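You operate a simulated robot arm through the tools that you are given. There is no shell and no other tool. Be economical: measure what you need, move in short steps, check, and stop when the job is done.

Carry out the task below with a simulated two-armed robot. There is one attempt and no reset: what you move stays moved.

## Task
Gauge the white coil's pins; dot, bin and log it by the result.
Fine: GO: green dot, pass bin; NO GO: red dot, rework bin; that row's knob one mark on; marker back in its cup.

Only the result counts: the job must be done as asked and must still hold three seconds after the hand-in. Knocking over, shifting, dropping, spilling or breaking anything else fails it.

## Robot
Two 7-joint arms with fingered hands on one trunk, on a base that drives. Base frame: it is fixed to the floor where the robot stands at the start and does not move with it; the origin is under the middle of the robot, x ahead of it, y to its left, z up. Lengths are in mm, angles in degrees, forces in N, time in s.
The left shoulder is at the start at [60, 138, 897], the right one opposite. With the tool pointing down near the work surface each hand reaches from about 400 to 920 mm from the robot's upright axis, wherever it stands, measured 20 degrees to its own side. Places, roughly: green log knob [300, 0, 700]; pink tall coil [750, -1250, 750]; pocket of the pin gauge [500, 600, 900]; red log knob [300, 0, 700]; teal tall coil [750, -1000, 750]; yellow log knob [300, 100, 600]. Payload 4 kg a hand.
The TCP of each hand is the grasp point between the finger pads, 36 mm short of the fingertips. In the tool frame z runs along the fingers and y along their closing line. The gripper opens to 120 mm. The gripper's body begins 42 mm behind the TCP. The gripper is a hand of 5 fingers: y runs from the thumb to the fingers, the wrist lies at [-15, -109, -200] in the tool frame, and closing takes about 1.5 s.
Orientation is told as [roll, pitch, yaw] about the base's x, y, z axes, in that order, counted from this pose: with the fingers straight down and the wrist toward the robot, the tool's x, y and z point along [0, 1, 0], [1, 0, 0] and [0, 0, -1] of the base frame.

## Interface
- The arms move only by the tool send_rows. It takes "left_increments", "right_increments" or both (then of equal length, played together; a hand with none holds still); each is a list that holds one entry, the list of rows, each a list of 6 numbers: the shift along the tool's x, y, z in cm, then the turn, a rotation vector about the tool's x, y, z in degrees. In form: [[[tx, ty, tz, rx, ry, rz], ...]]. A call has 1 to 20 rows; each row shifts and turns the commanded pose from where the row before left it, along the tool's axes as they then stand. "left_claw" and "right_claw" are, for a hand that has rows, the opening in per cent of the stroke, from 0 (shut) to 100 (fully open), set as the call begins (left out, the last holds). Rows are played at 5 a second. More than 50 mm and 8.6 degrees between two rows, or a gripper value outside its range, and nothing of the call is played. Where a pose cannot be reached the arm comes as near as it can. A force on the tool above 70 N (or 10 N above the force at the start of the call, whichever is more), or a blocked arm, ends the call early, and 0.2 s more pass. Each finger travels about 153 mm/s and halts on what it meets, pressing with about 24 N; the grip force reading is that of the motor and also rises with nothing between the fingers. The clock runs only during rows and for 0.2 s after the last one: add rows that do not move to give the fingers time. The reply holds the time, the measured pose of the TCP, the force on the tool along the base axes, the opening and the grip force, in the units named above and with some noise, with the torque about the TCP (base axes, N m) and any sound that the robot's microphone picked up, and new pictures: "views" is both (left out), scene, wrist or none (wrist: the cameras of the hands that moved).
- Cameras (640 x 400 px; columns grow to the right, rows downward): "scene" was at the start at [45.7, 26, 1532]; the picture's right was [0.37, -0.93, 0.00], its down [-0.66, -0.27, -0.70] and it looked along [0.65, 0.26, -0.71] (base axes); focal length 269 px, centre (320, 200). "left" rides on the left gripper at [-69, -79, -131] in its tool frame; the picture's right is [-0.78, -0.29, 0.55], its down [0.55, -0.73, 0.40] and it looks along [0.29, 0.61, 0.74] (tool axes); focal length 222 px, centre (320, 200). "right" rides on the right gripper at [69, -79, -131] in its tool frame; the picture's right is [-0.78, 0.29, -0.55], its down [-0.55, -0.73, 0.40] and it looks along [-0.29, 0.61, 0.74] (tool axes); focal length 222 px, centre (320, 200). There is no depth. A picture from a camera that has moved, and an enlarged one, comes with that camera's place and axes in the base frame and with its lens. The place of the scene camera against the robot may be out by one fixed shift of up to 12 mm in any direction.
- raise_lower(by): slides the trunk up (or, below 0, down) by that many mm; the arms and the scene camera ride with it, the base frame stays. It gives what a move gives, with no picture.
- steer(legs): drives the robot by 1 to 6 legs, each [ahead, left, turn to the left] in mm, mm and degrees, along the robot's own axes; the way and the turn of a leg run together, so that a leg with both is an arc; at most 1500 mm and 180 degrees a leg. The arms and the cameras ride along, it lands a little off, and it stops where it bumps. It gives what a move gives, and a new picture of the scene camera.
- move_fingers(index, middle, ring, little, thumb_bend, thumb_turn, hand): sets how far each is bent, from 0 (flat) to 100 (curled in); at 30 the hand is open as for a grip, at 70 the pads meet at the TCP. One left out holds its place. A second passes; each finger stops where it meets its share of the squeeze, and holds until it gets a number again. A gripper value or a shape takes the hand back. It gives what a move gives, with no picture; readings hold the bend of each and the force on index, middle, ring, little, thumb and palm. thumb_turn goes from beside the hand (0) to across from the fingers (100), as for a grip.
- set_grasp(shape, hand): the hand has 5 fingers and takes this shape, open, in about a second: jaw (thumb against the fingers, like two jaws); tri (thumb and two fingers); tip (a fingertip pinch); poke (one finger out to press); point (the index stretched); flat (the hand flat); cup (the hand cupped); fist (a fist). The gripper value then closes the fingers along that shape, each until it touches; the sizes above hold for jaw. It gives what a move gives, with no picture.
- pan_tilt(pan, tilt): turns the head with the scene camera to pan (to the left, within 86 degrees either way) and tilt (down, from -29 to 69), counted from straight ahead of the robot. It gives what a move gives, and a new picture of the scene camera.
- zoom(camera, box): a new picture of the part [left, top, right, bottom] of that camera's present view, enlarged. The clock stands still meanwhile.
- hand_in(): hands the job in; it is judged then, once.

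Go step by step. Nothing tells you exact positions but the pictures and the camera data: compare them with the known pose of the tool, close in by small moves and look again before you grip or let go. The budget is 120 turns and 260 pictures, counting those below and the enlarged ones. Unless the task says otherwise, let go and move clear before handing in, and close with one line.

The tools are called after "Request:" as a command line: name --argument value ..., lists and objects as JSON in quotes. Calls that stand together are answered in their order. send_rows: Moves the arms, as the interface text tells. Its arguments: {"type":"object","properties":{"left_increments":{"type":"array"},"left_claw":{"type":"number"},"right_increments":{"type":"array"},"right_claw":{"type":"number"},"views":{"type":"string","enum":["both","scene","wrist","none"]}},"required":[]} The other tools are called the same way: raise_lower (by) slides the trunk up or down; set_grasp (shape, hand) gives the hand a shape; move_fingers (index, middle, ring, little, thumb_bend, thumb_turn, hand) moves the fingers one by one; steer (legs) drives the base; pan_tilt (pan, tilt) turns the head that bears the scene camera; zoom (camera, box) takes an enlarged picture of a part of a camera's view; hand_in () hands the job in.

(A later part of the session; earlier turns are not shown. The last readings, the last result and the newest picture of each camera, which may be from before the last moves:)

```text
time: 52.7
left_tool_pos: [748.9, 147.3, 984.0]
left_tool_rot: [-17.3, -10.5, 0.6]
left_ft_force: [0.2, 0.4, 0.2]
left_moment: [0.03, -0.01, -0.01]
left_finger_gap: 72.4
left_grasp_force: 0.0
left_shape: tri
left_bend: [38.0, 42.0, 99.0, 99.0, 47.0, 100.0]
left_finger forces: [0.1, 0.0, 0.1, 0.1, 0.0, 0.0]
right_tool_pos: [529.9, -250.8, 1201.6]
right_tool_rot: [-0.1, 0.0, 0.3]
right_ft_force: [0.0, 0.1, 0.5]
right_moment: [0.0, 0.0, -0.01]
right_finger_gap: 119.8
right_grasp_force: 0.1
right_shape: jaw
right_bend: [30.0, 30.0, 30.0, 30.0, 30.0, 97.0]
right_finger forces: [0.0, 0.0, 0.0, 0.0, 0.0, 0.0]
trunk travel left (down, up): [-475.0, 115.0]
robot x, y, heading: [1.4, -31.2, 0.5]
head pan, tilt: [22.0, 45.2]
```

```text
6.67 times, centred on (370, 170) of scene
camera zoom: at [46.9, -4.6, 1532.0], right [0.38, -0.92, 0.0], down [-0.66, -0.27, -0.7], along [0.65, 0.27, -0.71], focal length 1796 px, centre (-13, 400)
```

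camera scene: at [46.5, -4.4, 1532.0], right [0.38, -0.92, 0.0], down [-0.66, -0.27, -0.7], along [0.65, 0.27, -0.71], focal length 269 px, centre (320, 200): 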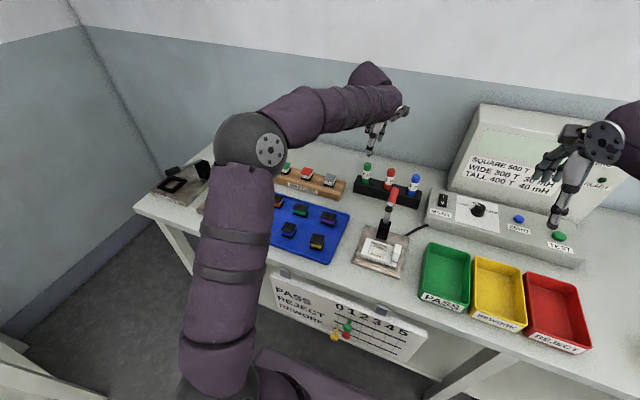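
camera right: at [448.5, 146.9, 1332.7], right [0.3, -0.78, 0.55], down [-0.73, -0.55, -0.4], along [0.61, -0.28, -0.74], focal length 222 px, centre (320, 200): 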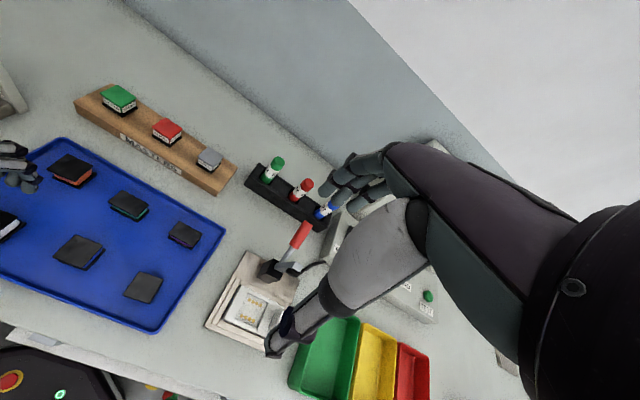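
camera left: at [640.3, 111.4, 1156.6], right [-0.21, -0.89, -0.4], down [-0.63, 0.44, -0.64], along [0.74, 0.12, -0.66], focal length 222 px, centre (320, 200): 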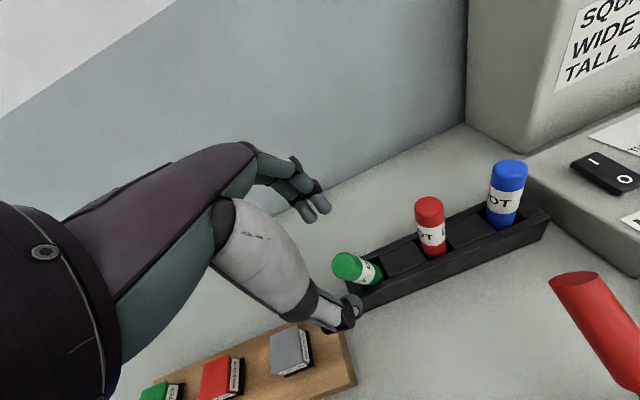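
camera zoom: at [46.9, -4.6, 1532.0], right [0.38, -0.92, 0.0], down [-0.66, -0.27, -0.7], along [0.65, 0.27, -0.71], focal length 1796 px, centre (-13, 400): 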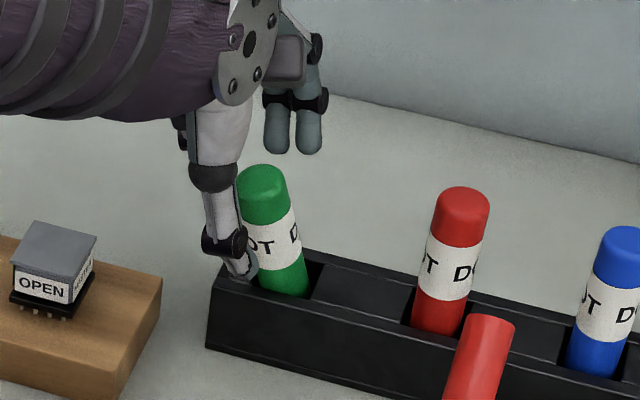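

Both views agree that the marker axis lies midway between thumb and fingers. I'll descend the last 3 cm and close.

Request:
send_rows --left_increments '[[[0, 0, 1.5, 0, 0, 0], [0, 0, 1.4, 0, 0, 0], [0, 0, 0, 0, 0, 0]]]' --views "none"

Request:
zoom --camera "scene" --box '[340, 140, 400, 200]'

Request:
send_rows --left_increments '[[[0, 0, 0, 0, 0, 0], [0, 0, 0, 0, 0, 0], [0, 0, 0, 0, 0, 0], [0, 0, 0, 0, 0, 0], [0, 0, 0, 0, 0, 0], [0, 0, 0, 0, 0, 0], [0, 0, 0, 0, 0, 0]]]' --left_claw 5 --views "none"

Request:
zoom --camera "scene" --box '[340, 140, 400, 200]'

Request:
zoom --camera "left" --box '[250, 180, 410, 300]'

```text
time: 53.5
left_tool_pos: [754.6, 138.4, 955.5]
left_tool_rot: [-17.1, -10.5, 0.5]
left_ft_force: [0.0, -0.1, 0.9]
left_moment: [-0.01, 0.03, -0.01]
left_finger_gap: 72.4
left_grasp_force: 0.0
left_shape: tri
left_bend: [38.0, 42.0, 99.0, 99.0, 47.0, 100.0]
left_finger forces: [0.1, 0.1, 0.1, 0.0, 0.1, 0.1]
right_tool_pos: [531.0, -250.0, 1202.7]
right_tool_rot: [0.0, 0.0, 0.4]
right_ft_force: [-0.7, -0.4, -0.4]
right_moment: [-0.05, 0.02, -0.04]
right_finger_gap: 119.6
right_grasp_force: 0.1
right_shape: jaw
right_bend: [30.0, 30.0, 30.0, 30.0, 30.0, 97.0]
right_finger forces: [0.1, 0.1, 0.0, 0.0, 0.0, 0.0]
trunk travel left (down, up): [-475.0, 115.0]
robot x, y, heading: [0.9, -30.7, 0.2]
head pan, tilt: [22.0, 45.2]
```

```text
6.67 times, centred on (370, 170) of scene
camera zoom: at [47.0, -4.6, 1532.0], right [0.38, -0.92, 0.0], down [-0.66, -0.27, -0.7], along [0.65, 0.27, -0.71], focal length 1796 px, centre (-13, 400)
```

zoom: 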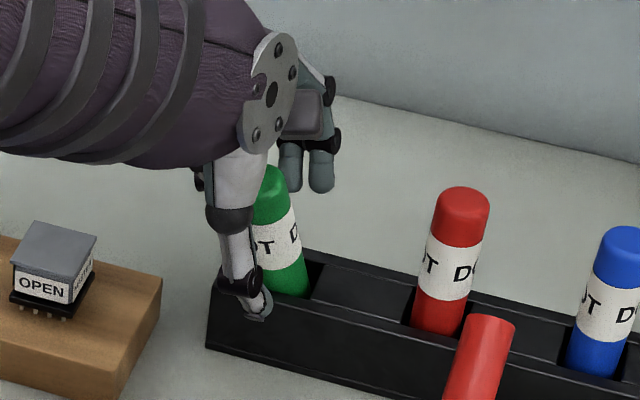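

```text
time: 55.1
left_tool_pos: [754.7, 136.8, 956.5]
left_tool_rot: [-17.1, -10.5, 0.4]
left_ft_force: [2.5, -5.8, 1.0]
left_moment: [-0.12, -0.2, -0.02]
left_finger_gap: 11.9
left_grasp_force: 24.2
left_shape: tri
left_bend: [71.0, 59.0, 100.0, 100.0, 72.0, 100.0]
left_finger forces: [9.1, 17.2, 0.1, 0.0, 17.0, 0.0]
right_tool_pos: [530.8, -250.4, 1201.5]
right_tool_rot: [-0.1, -0.1, 0.4]
right_ft_force: [-0.5, 0.4, -0.1]
right_moment: [0.03, -0.04, 0.01]
right_finger_gap: 119.7
right_grasp_force: 0.0
right_shape: jaw
right_bend: [30.0, 30.0, 30.0, 30.0, 30.0, 97.0]
right_finger forces: [0.0, 0.0, 0.0, 0.1, 0.0, 0.0]
trunk travel left (down, up): [-475.0, 115.0]
robot x, y, heading: [3.3, -35.2, 0.5]
head pan, tilt: [22.0, 45.2]
```

```text
6.67 times, centred on (370, 170) of scene
camera zoom: at [47.1, -5.3, 1532.0], right [0.38, -0.92, 0.0], down [-0.66, -0.27, -0.7], along [0.65, 0.27, -0.71], focal length 1796 px, centre (-13, 400)
```

zoom: 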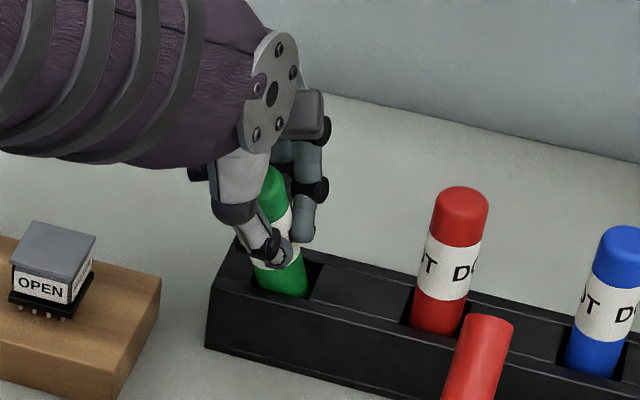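

```text
3.33 times, centred on (330, 240) of left
camera zoom: at [649.6, 108.2, 1087.1], right [-0.23, -0.91, -0.34], down [-0.63, 0.4, -0.67], along [0.75, 0.06, -0.66], focal length 740 px, centre (287, 67)
```

zoom: 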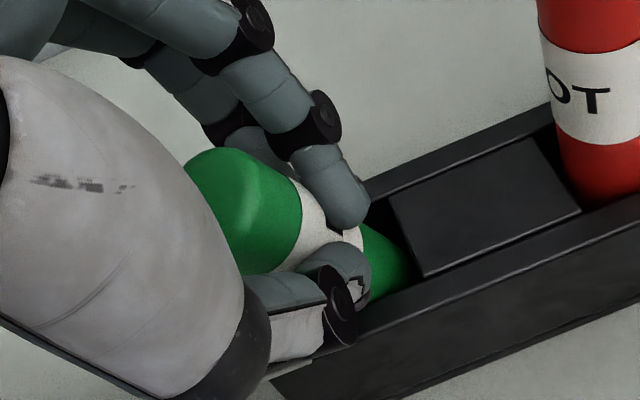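

Now index, middle and thumb all press on it. I'll lift it out along its axis slowly and check.

Request:
send_rows --left_increments '[[[0, 0, -1, 0, 0, 0], [0, 0, -1, 0, 0, 0], [0, 0, 0, 0, 0, 0]]]' --views "none"

Request:
zoom --camera "scene" --box '[340, 140, 400, 200]'

Request:
zoom --camera "left" --box '[250, 180, 410, 300]'

```text
time: 55.9
left_tool_pos: [751.0, 145.9, 975.7]
left_tool_rot: [-17.1, -10.5, 0.5]
left_ft_force: [0.4, 0.0, -0.9]
left_moment: [0.04, 0.02, -0.02]
left_finger_gap: 11.8
left_grasp_force: 23.6
left_shape: tri
left_bend: [71.0, 59.0, 100.0, 100.0, 72.0, 100.0]
left_finger forces: [6.6, 15.8, 0.1, 0.0, 16.7, 0.0]
right_tool_pos: [530.2, -250.8, 1201.1]
right_tool_rot: [0.0, 0.0, 0.5]
right_ft_force: [0.2, -1.0, -0.2]
right_moment: [0.0, 0.02, -0.02]
right_finger_gap: 119.8
right_grasp_force: 0.1
right_shape: jaw
right_bend: [30.0, 30.0, 30.0, 30.0, 30.0, 97.0]
right_finger forces: [0.0, 0.1, 0.0, 0.1, 0.0, 0.0]
trunk travel left (down, up): [-475.0, 115.0]
robot x, y, heading: [2.3, -27.2, 0.5]
head pan, tilt: [22.0, 45.2]
```

```text
6.67 times, centred on (370, 170) of scene
camera zoom: at [47.0, -4.4, 1532.0], right [0.38, -0.92, 0.0], down [-0.66, -0.27, -0.7], along [0.65, 0.27, -0.71], focal length 1796 px, centre (-13, 400)
```

zoom: 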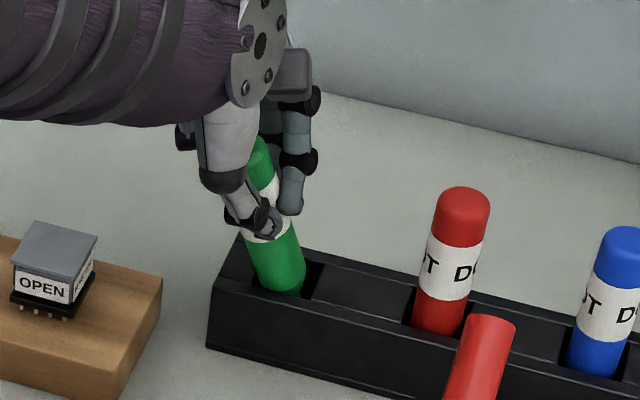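

```text
3.33 times, centred on (330, 240) of left
camera zoom: at [646.7, 115.6, 1106.2], right [-0.23, -0.91, -0.34], down [-0.63, 0.4, -0.67], along [0.75, 0.06, -0.66], focal length 740 px, centre (287, 67)
```

zoom: 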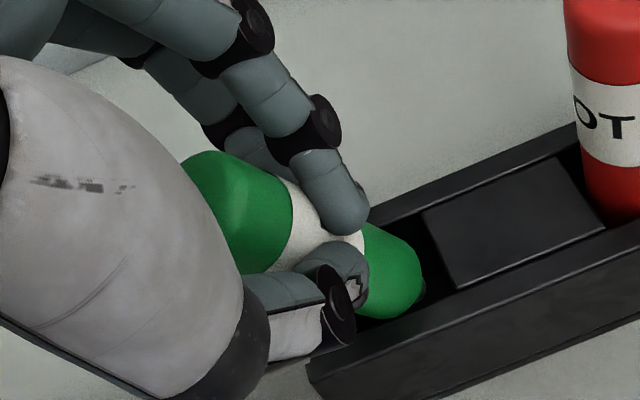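

The marker comes with the hand. I'll continue lifting well clear, then look at the whole marker.

Request:
send_rows --left_increments '[[[0, 0, -2, 0, 0, 0], [0, 0, -2, 0, 0, 0], [0, 0, -3, 0, 0, 0], [0, 0, -3, 0, 0, 0], [0, 0, -1, 0, 0, 0], [0, 0, 0, 0, 0, 0]]]'

Request:
zoom --camera "scene" --box '[320, 120, 420, 200]'

Request:
zoom --camera "left" --box '[250, 180, 410, 300]'

```text
time: 57.3
left_tool_pos: [731.5, 175.5, 1079.7]
left_tool_rot: [-17.2, -10.4, 0.3]
left_ft_force: [0.6, -1.1, -0.9]
left_moment: [0.04, -0.01, 0.0]
left_finger_gap: 11.8
left_grasp_force: 23.7
left_shape: tri
left_bend: [71.0, 59.0, 100.0, 100.0, 72.0, 100.0]
left_finger forces: [6.6, 15.5, 0.1, 0.1, 16.7, 0.0]
right_tool_pos: [529.8, -250.6, 1201.1]
right_tool_rot: [0.0, -0.1, 0.5]
right_ft_force: [-0.3, -0.2, 0.4]
right_moment: [0.0, -0.01, 0.02]
right_finger_gap: 120.0
right_grasp_force: 0.1
right_shape: jaw
right_bend: [30.0, 30.0, 30.0, 30.0, 30.0, 97.0]
right_finger forces: [0.0, 0.1, 0.0, 0.0, 0.0, 0.0]
trunk travel left (down, up): [-475.0, 115.0]
robot x, y, heading: [4.3, -30.3, 0.4]
head pan, tilt: [22.0, 45.2]
camera scene: at [47.1, -4.6, 1532.0], right [0.38, -0.92, 0.0], down [-0.66, -0.27, -0.7], along [0.65, 0.27, -0.71], focal length 269 px, centre (320, 200)
camera left: at [626.9, 147.0, 1209.7], right [-0.23, -0.91, -0.34], down [-0.63, 0.4, -0.67], along [0.75, 0.06, -0.66], focal length 222 px, centre (320, 200)
```

scene: 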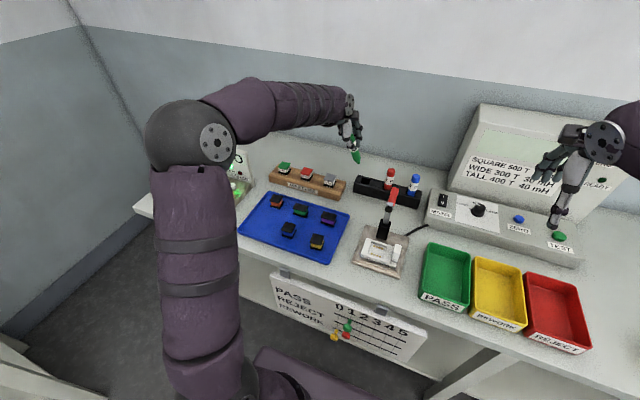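
left: 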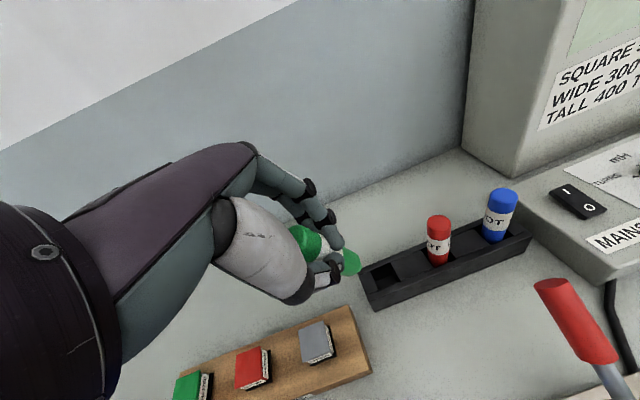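

```text
5.00 times, centred on (370, 160) of scene
camera zoom: at [47.1, -4.6, 1532.0], right [0.38, -0.92, 0.0], down [-0.66, -0.27, -0.7], along [0.65, 0.27, -0.71], focal length 1347 px, centre (70, 400)
```

zoom: 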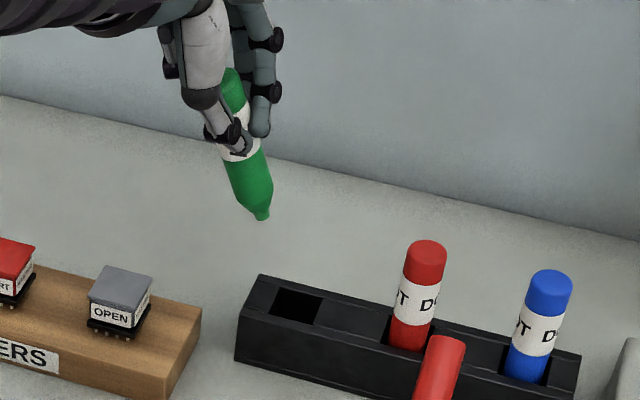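

```text
3.33 times, centred on (330, 240) of left
camera zoom: at [626.9, 147.0, 1209.7], right [-0.23, -0.91, -0.34], down [-0.63, 0.4, -0.67], along [0.75, 0.06, -0.66], focal length 740 px, centre (287, 67)
```

zoom: 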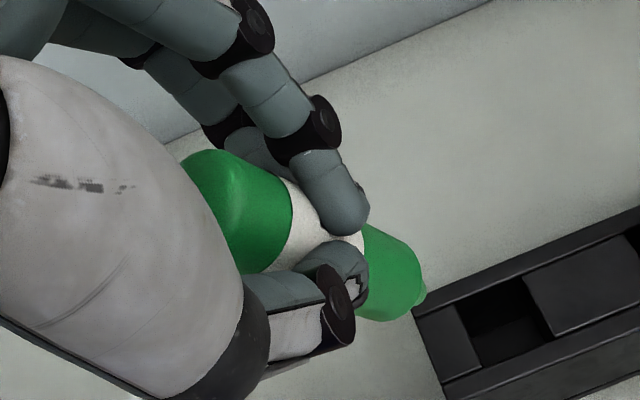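

The marker is held firmly along the tool axis, with its nib at about tool (5, 1, 99). I'll level the hand, draw it in and up, then drive left to the gauge.

Request:
send_rows --left_increments '[[[0, 0, -1.5, 3.5, 5.7, 0], [0, 0, -1.5, 3.5, 5.7, 0], [0, 0, -1.5, 3.5, 5.8, 0], [0.95, -4.0, -0.3, 0, 0, 0], [0.95, -4.0, -0.3, 0, 0, 0], [0.95, -4.0, 0, 0, 0, 0], [0.95, -4.0, 0, 0, 0, 0], [0.95, -4.0, 0, 0, 0, 0], [0.95, -4.0, 0, 0, 0, 0], [0, 0, 0, 0, 0, 0]]]' --views "wrist"

Request:
zoom --camera "left" --box '[250, 180, 410, 300]'

```text
time: 59.5
left_tool_pos: [486.8, 244.1, 1129.0]
left_tool_rot: [0.4, -0.1, -1.1]
left_ft_force: [0.0, 0.1, -0.4]
left_moment: [0.0, 0.03, 0.02]
left_finger_gap: 11.6
left_grasp_force: 23.8
left_shape: tri
left_bend: [71.0, 59.0, 100.0, 100.0, 72.0, 100.0]
left_finger forces: [6.1, 15.4, 0.0, 0.1, 16.5, 0.1]
right_tool_pos: [530.6, -250.1, 1201.8]
right_tool_rot: [0.0, 0.1, 0.4]
right_ft_force: [0.5, 0.0, 0.3]
right_moment: [0.02, 0.03, 0.01]
right_finger_gap: 120.1
right_grasp_force: 0.1
right_shape: jaw
right_bend: [30.0, 30.0, 30.0, 30.0, 30.0, 97.0]
right_finger forces: [0.1, 0.0, 0.0, 0.0, 0.1, 0.1]
trunk travel left (down, up): [-475.0, 115.0]
robot x, y, heading: [2.2, -27.8, 0.4]
head pan, tilt: [22.0, 45.2]
camera left: at [405.4, 175.9, 1260.2], right [-0.3, -0.78, -0.55], down [-0.72, 0.57, -0.4], along [0.62, 0.28, -0.73], focal length 222 px, centre (320, 200)
```

left: 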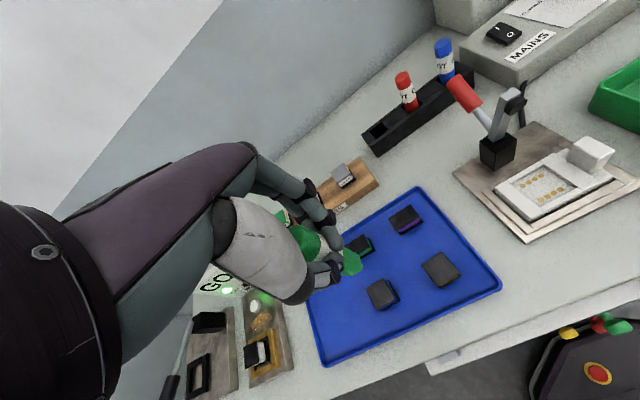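

```text
3.33 times, centred on (330, 240) of left
camera zoom: at [405.4, 175.9, 1260.2], right [-0.3, -0.78, -0.55], down [-0.72, 0.57, -0.4], along [0.62, 0.28, -0.73], focal length 740 px, centre (287, 67)
```

zoom: 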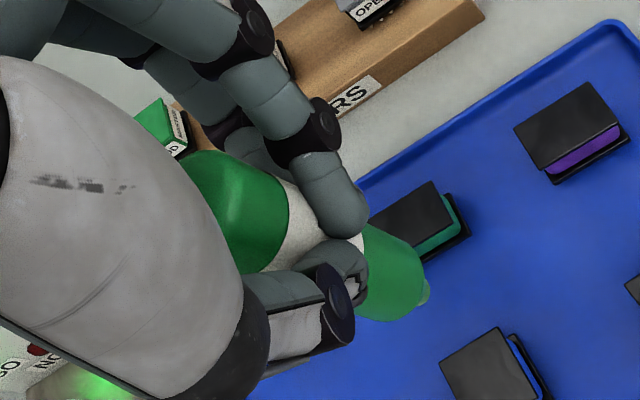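

Good grip, and GO is still lit. I'll drive left to bring the marker over the gauge.

Request:
steer --legs '[[0, 325, 0]]'

Request:
zoom --camera "scene" --box '[260, 140, 360, 250]'

Request:
zoom --camera "left" --box '[250, 180, 410, 300]'

```text
time: 61.7
left_tool_pos: [482.3, 572.5, 1129.1]
left_tool_rot: [0.1, -0.3, -1.0]
left_ft_force: [-1.0, 0.6, -1.3]
left_moment: [-0.03, 0.01, 0.02]
left_finger_gap: 11.5
left_grasp_force: 23.7
left_shape: tri
left_bend: [71.0, 59.0, 100.0, 100.0, 72.0, 100.0]
left_finger forces: [6.0, 15.4, 0.0, 0.1, 16.5, 0.1]
right_tool_pos: [528.8, 77.8, 1200.9]
right_tool_rot: [0.1, 0.1, 0.7]
right_ft_force: [0.2, -0.6, -0.1]
right_moment: [-0.03, 0.04, 0.0]
right_finger_gap: 120.0
right_grasp_force: 0.1
right_shape: jaw
right_bend: [30.0, 30.0, 30.0, 30.0, 30.0, 97.0]
right_finger forces: [0.0, 0.0, 0.0, 0.0, 0.0, 0.0]
trunk travel left (down, up): [-475.0, 115.0]
robot x, y, heading: [0.7, 295.0, 1.0]
head pan, tilt: [22.0, 45.2]
camera scene: at [44.1, 322.0, 1532.0], right [0.38, -0.92, 0.0], down [-0.66, -0.27, -0.7], along [0.65, 0.27, -0.71], focal length 269 px, centre (320, 200)
```

scene: 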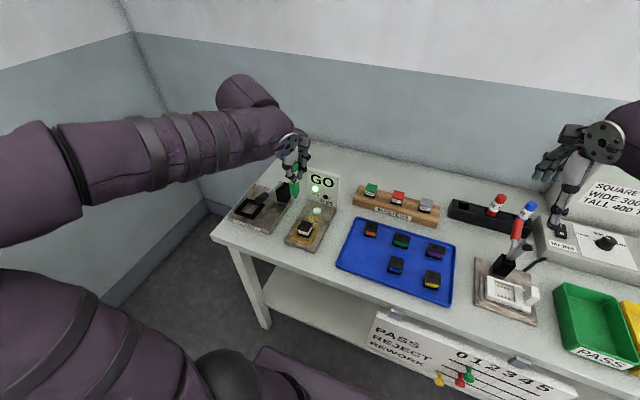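

```text
3.64 times, centred on (310, 195) of scene
camera zoom: at [44.1, 322.0, 1532.0], right [0.38, -0.92, 0.0], down [-0.66, -0.27, -0.7], along [0.65, 0.27, -0.71], focal length 980 px, centre (356, 218)
```

zoom: 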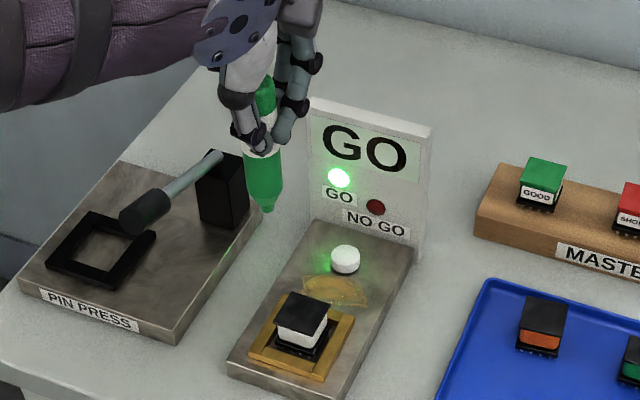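

```text
3.33 times, centred on (330, 240) of left
camera zoom: at [402.1, 503.1, 1260.3], right [-0.3, -0.78, -0.55], down [-0.72, 0.56, -0.4], along [0.62, 0.28, -0.73], focal length 740 px, centre (287, 67)
```

zoom: 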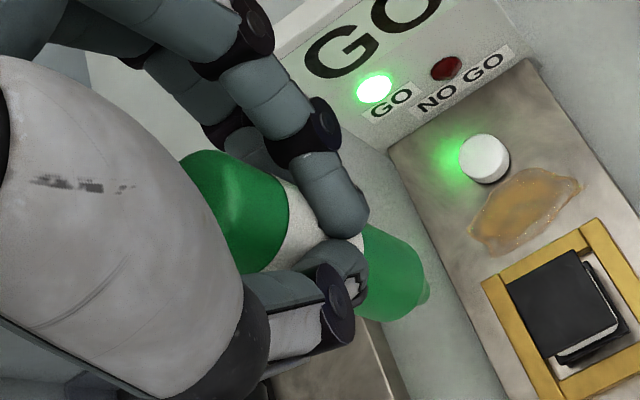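

The coil top centre is about (-10.5, +10) mm from the TCP. I'll bring the nib over it and lower to about 40 mm above.

Request:
send_rows --left_increments '[[[-1.6, 0.85, 0, 0, 0, 0], [0, 0, 3, 0, 0, 0], [0, 0, 3, 0, 0, 0], [0, 0, 2.5, 0, 0, 0], [0, 0, 0, 0, 0, 0]]]' --views "none"

Request:
zoom --camera "scene" --box '[280, 180, 340, 250]'

Request:
zoom --camera "left" --box '[270, 200, 430, 320]'

```text
time: 62.9
left_tool_pos: [492.0, 557.2, 1042.0]
left_tool_rot: [0.1, -0.2, -1.0]
left_ft_force: [0.6, -0.1, -1.1]
left_moment: [-0.01, 0.0, -0.04]
left_finger_gap: 11.5
left_grasp_force: 24.4
left_shape: tri
left_bend: [71.0, 59.0, 100.0, 100.0, 72.0, 100.0]
left_finger forces: [5.7, 15.3, 0.1, 0.1, 16.4, 0.1]
right_tool_pos: [527.4, 76.8, 1201.9]
right_tool_rot: [0.0, 0.0, 0.6]
right_ft_force: [0.9, 0.0, 1.2]
right_moment: [-0.01, 0.0, 0.0]
right_finger_gap: 119.8
right_grasp_force: 0.0
right_shape: jaw
right_bend: [30.0, 30.0, 30.0, 30.0, 30.0, 97.0]
right_finger forces: [0.0, 0.0, 0.0, 0.0, 0.0, 0.0]
trunk travel left (down, up): [-475.0, 115.0]
robot x, y, heading: [1.2, 293.0, 0.8]
head pan, tilt: [22.0, 45.2]
```

```text
5.71 times, centred on (310, 215) of scene
camera zoom: at [44.0, 320.9, 1532.0], right [0.38, -0.92, 0.0], down [-0.66, -0.27, -0.7], along [0.65, 0.27, -0.71], focal length 1540 px, centre (377, 114)
```

zoom: 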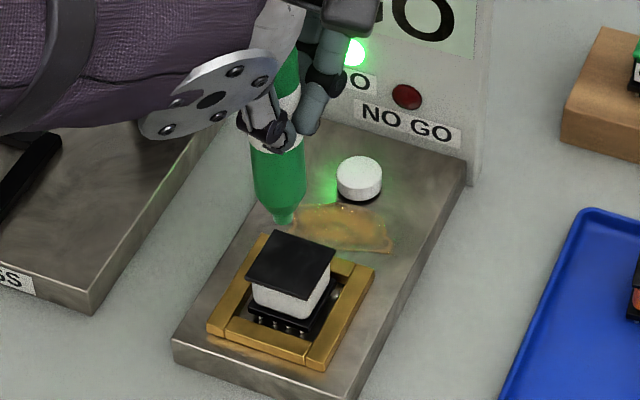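

```text
3.33 times, centred on (350, 260) of left
camera zoom: at [410.3, 487.0, 1174.8], right [-0.3, -0.78, -0.55], down [-0.72, 0.56, -0.4], along [0.62, 0.28, -0.73], focal length 740 px, centre (220, 0)
```

zoom: 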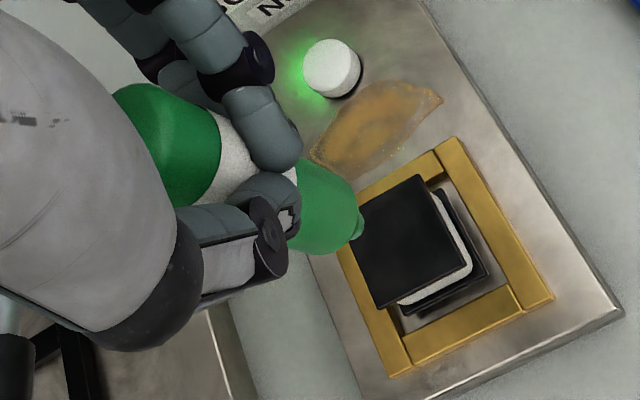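

The nib is within about 3 mm of the coil centre in both views. I'll lower slowly to touch.

Request:
send_rows --left_increments '[[[-0.2, 0.1, 1.5, 0, 0, 0], [0, 0, 1.2, 0, 0, 0], [0, 0, 0.3, 0, 0, 0], [0, 0, 0, 0, 0, 0]]]' --views "none"

Request:
zoom --camera "scene" --box '[280, 180, 340, 250]'

Request:
zoom --camera "left" --box '[270, 200, 430, 320]'

```text
time: 63.9
left_tool_pos: [492.7, 553.5, 1013.9]
left_tool_rot: [0.2, -0.2, -1.0]
left_ft_force: [0.1, 0.9, -0.3]
left_moment: [0.0, -0.01, -0.02]
left_finger_gap: 11.5
left_grasp_force: 24.2
left_shape: tri
left_bend: [71.0, 59.0, 100.0, 100.0, 72.0, 100.0]
left_finger forces: [5.8, 15.4, 0.0, 0.1, 16.4, 0.0]
right_tool_pos: [529.3, 75.5, 1201.2]
right_tool_rot: [0.1, 0.1, 0.6]
right_ft_force: [-0.8, -0.1, -0.2]
right_moment: [0.02, 0.03, -0.04]
right_finger_gap: 119.8
right_grasp_force: 0.0
right_shape: jaw
right_bend: [30.0, 30.0, 30.0, 30.0, 30.0, 97.0]
right_finger forces: [0.1, 0.0, 0.0, 0.0, 0.0, 0.1]
trunk travel left (down, up): [-475.0, 115.0]
robot x, y, heading: [-1.1, 295.4, 0.7]
head pan, tilt: [22.0, 45.2]
```

```text
5.71 times, centred on (310, 215) of scene
camera zoom: at [44.2, 320.9, 1532.0], right [0.38, -0.92, 0.0], down [-0.66, -0.27, -0.7], along [0.65, 0.27, -0.71], focal length 1540 px, centre (377, 114)
```

zoom: 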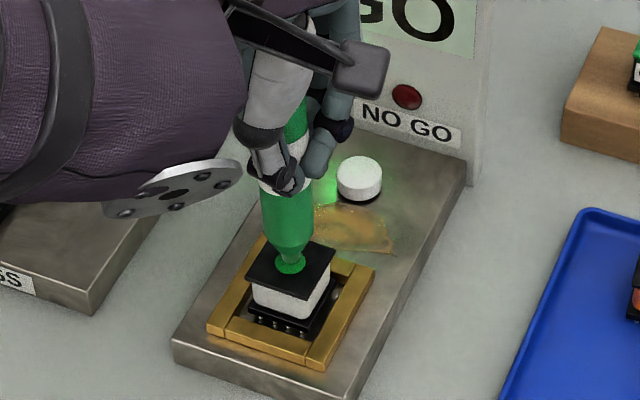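

```text
3.33 times, centred on (350, 260) of left
camera zoom: at [411.4, 484.2, 1144.9], right [-0.3, -0.78, -0.55], down [-0.72, 0.56, -0.4], along [0.62, 0.28, -0.73], focal length 740 px, centre (220, 0)
```

zoom: 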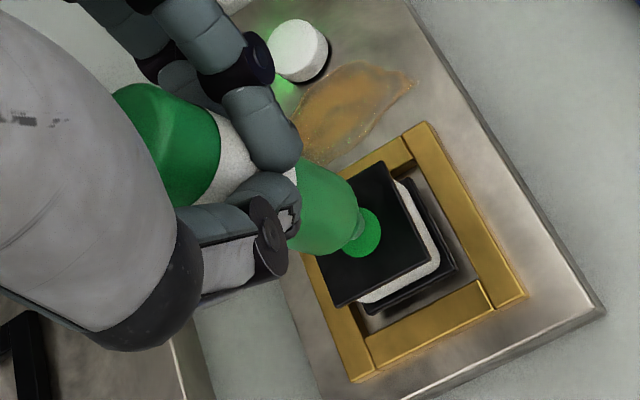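

A green dot is already on the coil's top. I'll lift straight up and verify it.

Request:
send_rows --left_increments '[[[0, 0, -2, 0, 0, 0], [0, 0, -4, 0, 0, 0], [0, 0, -4, 0, 0, 0], [0, 0, -3, 0, 0, 0], [0, 0, 0, 0, 0, 0]]]' --views "none"

Request:
zoom --camera "scene" --box '[280, 180, 340, 250]'

Request:
steer --legs '[[0, -325, 0]]'

Request:
zoom --camera "scene" --box '[340, 140, 440, 215]'

```text
time: 65.1
left_tool_pos: [494.0, 553.1, 1145.5]
left_tool_rot: [0.1, -0.1, -1.0]
left_ft_force: [0.3, 0.2, -0.1]
left_moment: [-0.01, 0.02, -0.01]
left_finger_gap: 11.5
left_grasp_force: 23.9
left_shape: tri
left_bend: [72.0, 59.0, 100.0, 100.0, 72.0, 100.0]
left_finger forces: [5.5, 15.2, 0.1, 0.0, 16.6, 0.0]
right_tool_pos: [528.7, 76.0, 1201.4]
right_tool_rot: [-0.1, 0.0, 0.6]
right_ft_force: [-0.2, 0.1, 0.3]
right_moment: [-0.01, 0.0, 0.0]
right_finger_gap: 119.8
right_grasp_force: 0.0
right_shape: jaw
right_bend: [30.0, 30.0, 30.0, 30.0, 30.0, 97.0]
right_finger forces: [0.1, 0.0, 0.1, 0.0, 0.1, 0.0]
trunk travel left (down, up): [-475.0, 115.0]
robot x, y, heading: [-2.5, 292.8, 0.6]
head pan, tilt: [22.0, 45.2]
```

```text
5.71 times, centred on (310, 215) of scene
camera zoom: at [44.2, 320.9, 1532.0], right [0.38, -0.92, 0.0], down [-0.66, -0.27, -0.7], along [0.65, 0.27, -0.71], focal length 1540 px, centre (377, 114)
```

zoom: 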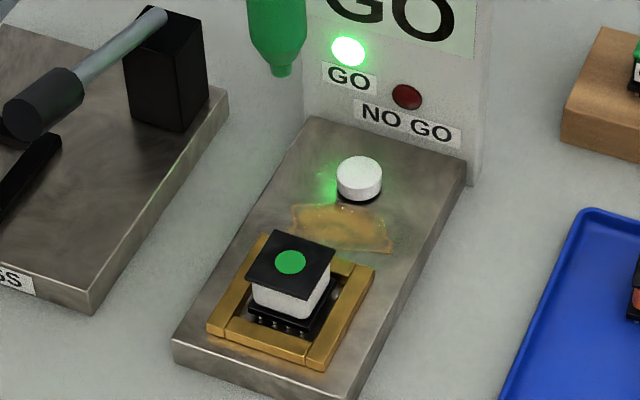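

```text
time: 67.2
left_tool_pos: [497.5, 227.8, 1144.8]
left_tool_rot: [0.3, -0.3, -0.9]
left_ft_force: [0.4, -0.4, -0.2]
left_moment: [0.02, -0.02, -0.02]
left_finger_gap: 11.5
left_grasp_force: 23.6
left_shape: tri
left_bend: [72.0, 59.0, 100.0, 100.0, 72.0, 100.0]
left_finger forces: [5.4, 15.4, 0.0, 0.1, 16.6, 0.0]
right_tool_pos: [531.7, -249.9, 1200.5]
right_tool_rot: [0.1, 0.0, 0.7]
right_ft_force: [0.5, 0.4, -0.4]
right_moment: [0.01, -0.01, 0.0]
right_finger_gap: 119.9
right_grasp_force: 0.1
right_shape: jaw
right_bend: [30.0, 30.0, 30.0, 30.0, 30.0, 97.0]
right_finger forces: [0.1, 0.0, 0.0, 0.0, 0.1, 0.0]
trunk travel left (down, up): [-475.0, 115.0]
robot x, y, heading: [0.7, -30.7, 0.6]
head pan, tilt: [22.0, 45.2]
camera scene: at [47.6, -6.1, 1532.0], right [0.39, -0.92, 0.0], down [-0.65, -0.27, -0.7], along [0.65, 0.27, -0.71], focal length 269 px, centre (320, 200)
```

scene: 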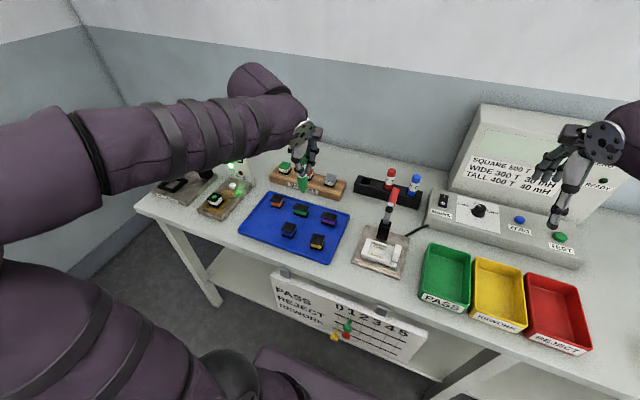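

```text
5.33 times, centred on (390, 178) of scene
camera zoom: at [47.6, -6.1, 1532.0], right [0.39, -0.92, 0.0], down [-0.65, -0.27, -0.7], along [0.65, 0.27, -0.71], focal length 1437 px, centre (-53, 320)
```

zoom: 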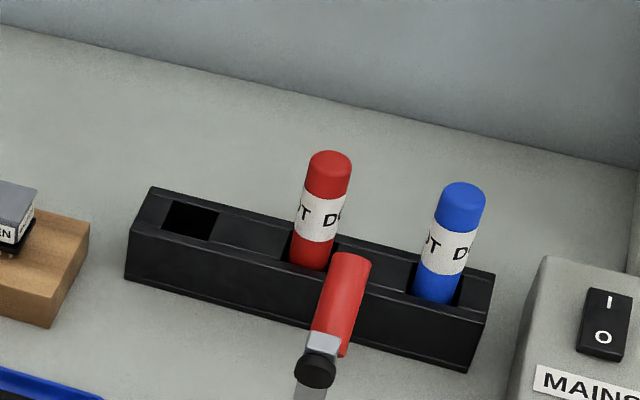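

The green dot is on the coil. Now I'll return the marker and move it above the empty cup cell at about [777, 124].

Request:
send_rows --left_increments '[[[-1.51, 4.0, 0, 0, 0, 0], [-1.51, 4.0, 0, 0, 0, 0], [-1.51, 4.0, 0, 0, 0, 0], [-1.51, 4.0, 0, 0, 0, 0], [-1.51, 4.0, 0, 0, 0, 0], [-1.51, 4.0, 0, 0, 0, 0], [-1.5, 4.0, 0, 0, 0, 0], [0, 0, 3, 0, 0, 0], [0, 0, 3, 0, 0, 0], [0, 0, 0, 0, 0, 0]]]' --views "wrist"

Request:
zoom --camera "left" --box '[290, 200, 450, 320]'

Request:
zoom --camera "scene" --box '[340, 130, 420, 200]'

```text
time: 69.4
left_tool_pos: [773.8, 115.7, 1084.4]
left_tool_rot: [0.2, -0.2, -1.0]
left_ft_force: [-0.9, 0.0, -0.4]
left_moment: [-0.02, 0.01, 0.0]
left_finger_gap: 11.6
left_grasp_force: 24.3
left_shape: tri
left_bend: [72.0, 59.0, 100.0, 100.0, 73.0, 100.0]
left_finger forces: [5.6, 15.7, 0.0, 0.1, 16.4, 0.0]
right_tool_pos: [533.6, -248.4, 1202.6]
right_tool_rot: [0.0, 0.0, 0.8]
right_ft_force: [1.5, -0.2, -0.1]
right_moment: [0.0, 0.0, 0.01]
right_finger_gap: 119.7
right_grasp_force: 0.1
right_shape: jaw
right_bend: [30.0, 30.0, 30.0, 30.0, 30.0, 97.0]
right_finger forces: [0.0, 0.0, 0.0, 0.0, 0.0, 0.0]
trunk travel left (down, up): [-475.0, 115.0]
robot x, y, heading: [4.5, -29.9, 0.7]
head pan, tilt: [22.0, 45.2]
camera left: at [693.4, 47.4, 1216.2], right [-0.3, -0.78, -0.55], down [-0.73, 0.56, -0.4], along [0.62, 0.28, -0.73], focal length 222 px, centre (320, 200)
```

left: 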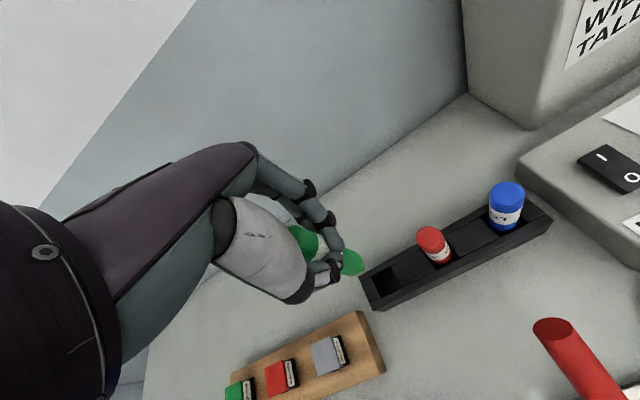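

```text
3.33 times, centred on (370, 260) of left
camera zoom: at [693.4, 47.4, 1216.2], right [-0.3, -0.78, -0.55], down [-0.73, 0.56, -0.4], along [0.62, 0.28, -0.73], focal length 740 px, centre (153, 0)
```

zoom: 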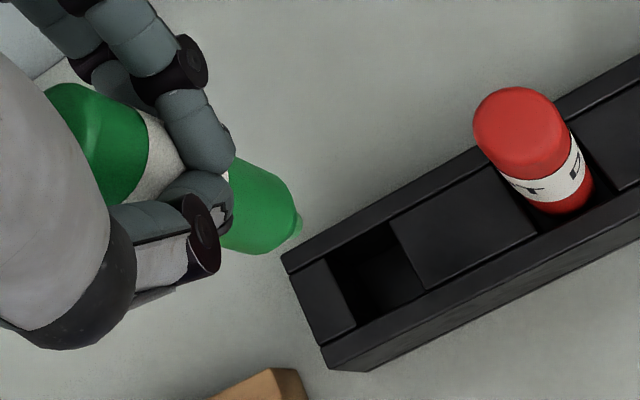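

```text
5.71 times, centred on (380, 165) of scene
camera zoom: at [47.5, -5.0, 1532.0], right [0.39, -0.92, 0.0], down [-0.65, -0.27, -0.7], along [0.65, 0.27, -0.71], focal length 1540 px, centre (-23, 400)
```

zoom: 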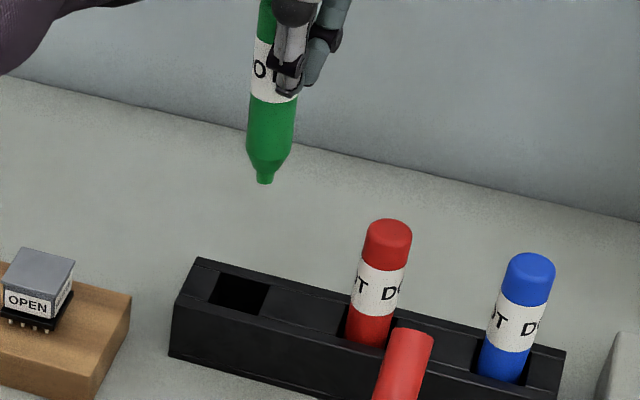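

I'll correct the marker's slight lean of about 3° and line the nib up over the cell, then check.

Request:
send_rows --left_increments '[[[0, 0, 0, -2.5, 3, 0], [-0.3, -1.1, 0, 0, 0, 0], [0, 0, 1.5, 0, 0, 0], [0, 0, 0, 0, 0, 0]]]' --views "none"

Request:
zoom --camera "left" --box '[290, 200, 450, 320]'

Request:
zoom --camera "scene" --box '[340, 130, 420, 200]'

```text
time: 70.4
left_tool_pos: [764.8, 117.7, 1068.7]
left_tool_rot: [3.2, -2.7, -0.9]
left_ft_force: [0.0, 0.2, -0.6]
left_moment: [0.0, 0.0, 0.0]
left_finger_gap: 11.4
left_grasp_force: 24.1
left_shape: tri
left_bend: [72.0, 59.0, 100.0, 100.0, 73.0, 100.0]
left_finger forces: [5.6, 15.6, 0.0, 0.0, 16.6, 0.0]
right_tool_pos: [533.4, -249.6, 1202.2]
right_tool_rot: [0.0, 0.0, 0.7]
right_ft_force: [0.1, -0.3, 1.0]
right_moment: [-0.01, 0.02, -0.03]
right_finger_gap: 119.7
right_grasp_force: 0.1
right_shape: jaw
right_bend: [30.0, 30.0, 30.0, 30.0, 30.0, 97.0]
right_finger forces: [0.0, 0.0, 0.0, 0.0, 0.0, 0.1]
trunk travel left (down, up): [-475.0, 115.0]
robot x, y, heading: [1.1, -31.7, 0.9]
head pan, tilt: [22.0, 45.2]
```

```text
3.33 times, centred on (370, 260) of left
camera zoom: at [677.9, 40.9, 1193.1], right [-0.28, -0.75, -0.6], down [-0.71, 0.58, -0.4], along [0.65, 0.32, -0.69], focal length 740 px, centre (153, 0)
```

zoom: 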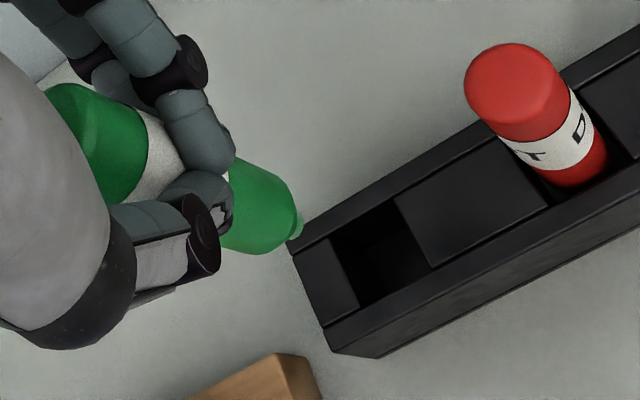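

```text
5.71 times, centred on (380, 165) of scene
camera zoom: at [47.5, -5.0, 1532.0], right [0.39, -0.92, 0.0], down [-0.65, -0.27, -0.7], along [0.65, 0.27, -0.71], focal length 1540 px, centre (-23, 400)
```

zoom: 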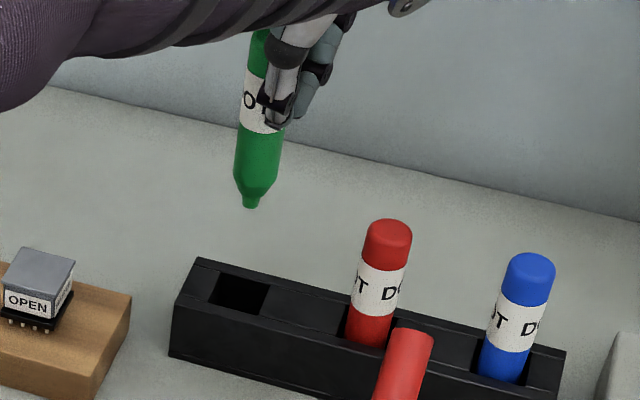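

Both views put the nib nearly over the cell. I'll descend vertically, compensating for the tilt, to just above the rim.

Request:
send_rows --left_increments '[[[-0.2, -0.1, 2, 0, 0, 0], [-0.1, -0.1, 2, 0, 0, 0], [-0.05, -0.05, 1, 0, 0, 0], [0, 0, 0, 0, 0, 0]]]' --views "none"

Request:
zoom --camera "left" --box '[290, 200, 450, 320]'

Request:
zoom --camera "scene" --box '[340, 140, 400, 200]'

```text
time: 71.4
left_tool_pos: [765.4, 114.7, 1020.0]
left_tool_rot: [3.3, -2.6, -1.0]
left_ft_force: [0.3, 0.3, 0.0]
left_moment: [0.0, -0.01, 0.01]
left_finger_gap: 11.6
left_grasp_force: 23.5
left_shape: tri
left_bend: [72.0, 59.0, 100.0, 100.0, 73.0, 100.0]
left_finger forces: [5.6, 15.8, 0.1, 0.0, 16.7, 0.0]
right_tool_pos: [532.7, -248.1, 1201.8]
right_tool_rot: [0.0, 0.0, 0.6]
right_ft_force: [0.4, -0.2, 0.0]
right_moment: [0.03, -0.01, 0.04]
right_finger_gap: 119.5
right_grasp_force: 0.0
right_shape: jaw
right_bend: [30.0, 30.0, 30.0, 30.0, 30.0, 97.0]
right_finger forces: [0.0, 0.0, 0.1, 0.0, 0.1, 0.0]
trunk travel left (down, up): [-475.0, 115.0]
robot x, y, heading: [4.5, -30.2, 0.6]
head pan, tilt: [22.0, 45.2]
```

```text
3.33 times, centred on (370, 260) of left
camera zoom: at [678.6, 40.6, 1144.4], right [-0.28, -0.75, -0.6], down [-0.71, 0.58, -0.4], along [0.65, 0.32, -0.69], focal length 740 px, centre (153, 0)
```

zoom: 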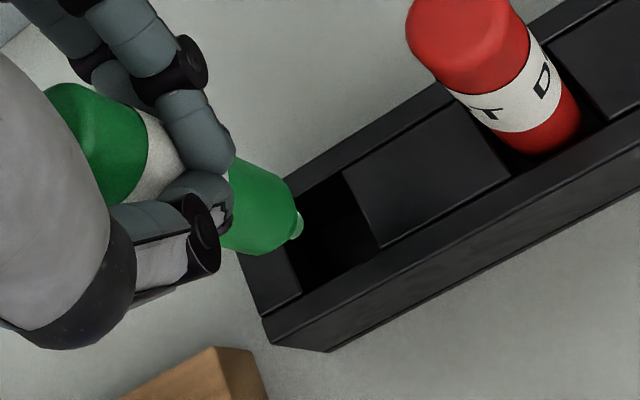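

```text
6.67 times, centred on (370, 170) of scene
camera zoom: at [47.7, -5.1, 1532.0], right [0.39, -0.92, 0.0], down [-0.65, -0.27, -0.7], along [0.65, 0.27, -0.71], focal length 1796 px, centre (-13, 400)
```

zoom: 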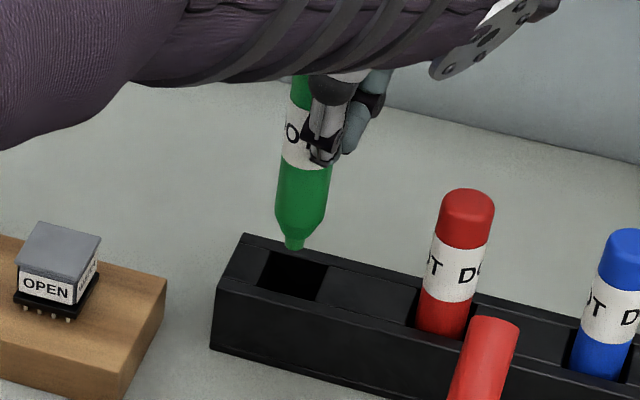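

It's aligned within about 2 mm. I'll insert slowly with small steps and watch the force.

Request:
send_rows --left_increments '[[[-0.1, -0.15, 1, 0, 0, 0], [-0.05, -0.05, 0.8, 0, 0, 0], [-0.04, -0.04, 0.8, 0, 0, 0], [0, 0, 0, 0, 0, 0]]]' --views "none"

Request:
zoom --camera "left" --box '[290, 200, 450, 320]'

Request:
zoom --camera "scene" --box '[340, 140, 400, 200]'

```text
time: 72.4
left_tool_pos: [762.9, 115.9, 994.5]
left_tool_rot: [3.2, -2.7, -1.0]
left_ft_force: [-0.5, 0.7, -0.6]
left_moment: [0.03, 0.02, 0.0]
left_finger_gap: 11.6
left_grasp_force: 24.0
left_shape: tri
left_bend: [72.0, 59.0, 100.0, 100.0, 73.0, 100.0]
left_finger forces: [5.5, 15.8, 0.0, 0.0, 16.6, 0.1]
right_tool_pos: [532.0, -249.7, 1202.3]
right_tool_rot: [0.0, 0.0, 0.7]
right_ft_force: [-0.2, 0.1, 0.1]
right_moment: [0.03, 0.01, 0.01]
right_finger_gap: 119.5
right_grasp_force: 0.1
right_shape: jaw
right_bend: [30.0, 30.0, 30.0, 30.0, 30.0, 97.0]
right_finger forces: [0.0, 0.0, 0.0, 0.0, 0.0, 0.0]
trunk travel left (down, up): [-475.0, 115.0]
robot x, y, heading: [-2.0, -32.7, 0.9]
head pan, tilt: [22.0, 45.2]
```

```text
3.33 times, centred on (370, 260) of left
camera zoom: at [677.2, 40.2, 1118.1], right [-0.28, -0.75, -0.6], down [-0.71, 0.58, -0.4], along [0.65, 0.32, -0.69], focal length 740 px, centre (153, 0)
```

zoom: 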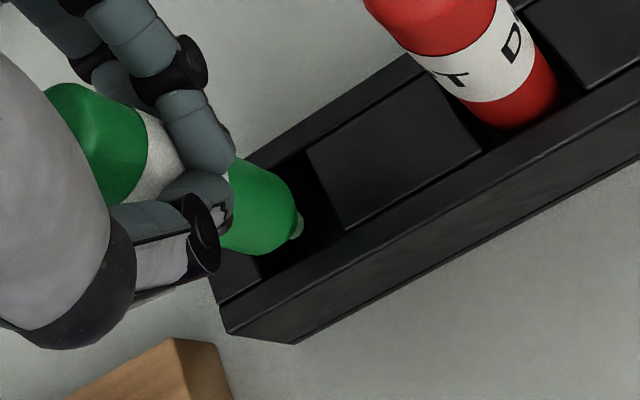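

```text
6.67 times, centred on (370, 170) of scene
camera zoom: at [47.7, -5.1, 1532.0], right [0.39, -0.92, 0.0], down [-0.65, -0.27, -0.7], along [0.65, 0.27, -0.71], focal length 1796 px, centre (-13, 400)
```

zoom: 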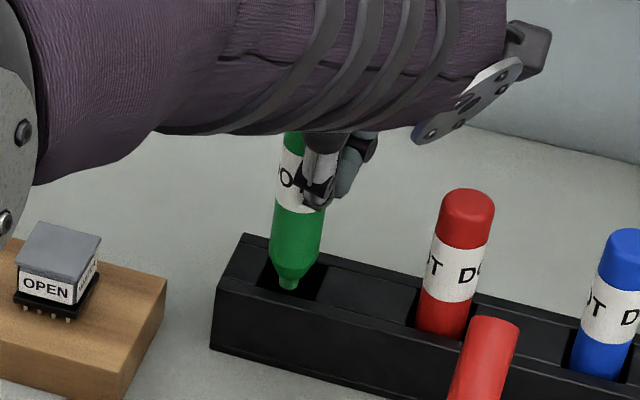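

The nib is inside the cell. I'll continue down.

Request:
send_rows --left_increments '[[[-0.04, -0.04, 0.7, 0, 0, 0], [-0.03, -0.03, 0.6, 0, 0, 0], [0, 0, 0, 0, 0, 0]]]' --views "none"

Request:
zoom --camera "left" --box '[270, 190, 430, 310]'

Request:
zoom --camera "scene" --box '[340, 140, 400, 200]'

```text
time: 73.2
left_tool_pos: [764.1, 116.4, 981.9]
left_tool_rot: [3.2, -2.7, -0.9]
left_ft_force: [0.8, -0.7, 0.0]
left_moment: [-0.02, -0.01, 0.0]
left_finger_gap: 11.3
left_grasp_force: 24.3
left_shape: tri
left_bend: [72.0, 59.0, 100.0, 100.0, 73.0, 100.0]
left_finger forces: [5.5, 15.8, 0.0, 0.0, 16.6, 0.1]
right_tool_pos: [532.4, -249.5, 1202.7]
right_tool_rot: [0.0, 0.0, 0.7]
right_ft_force: [0.7, -0.6, -0.1]
right_moment: [0.02, -0.01, 0.03]
right_finger_gap: 119.8
right_grasp_force: 0.1
right_shape: jaw
right_bend: [30.0, 30.0, 30.0, 30.0, 30.0, 97.0]
right_finger forces: [0.0, 0.1, 0.0, 0.0, 0.1, 0.0]
trunk travel left (down, up): [-475.0, 115.0]
robot x, y, heading: [-0.1, -29.5, 0.9]
head pan, tilt: [22.0, 45.2]
```

```text
3.33 times, centred on (350, 250) of left
camera zoom: at [677.1, 39.5, 1105.5], right [-0.28, -0.75, -0.6], down [-0.71, 0.58, -0.4], along [0.65, 0.32, -0.69], focal length 740 px, centre (220, 33)
```

zoom: 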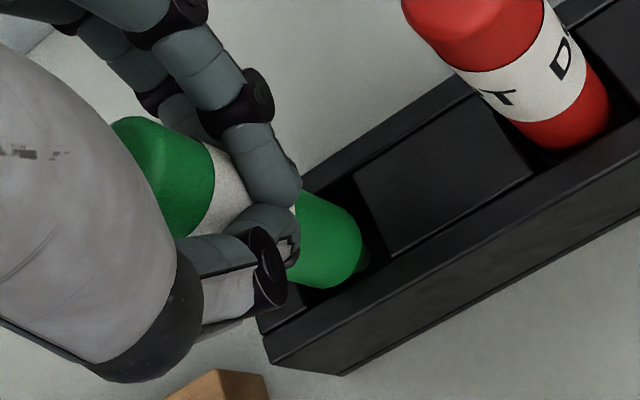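

```text
6.67 times, centred on (370, 170) of scene
camera zoom: at [47.8, -5.1, 1532.0], right [0.39, -0.92, 0.0], down [-0.66, -0.27, -0.7], along [0.65, 0.27, -0.71], focal length 1796 px, centre (-13, 400)
```

zoom: 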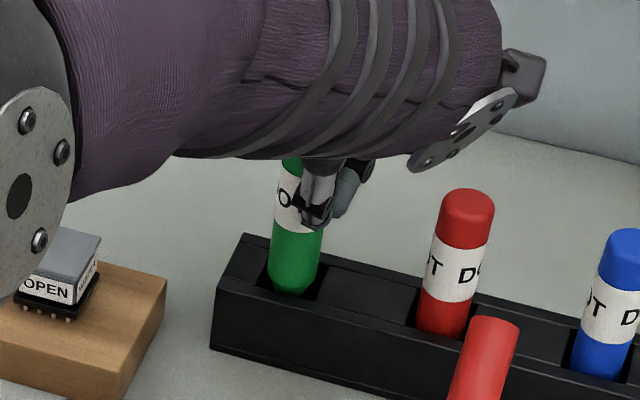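

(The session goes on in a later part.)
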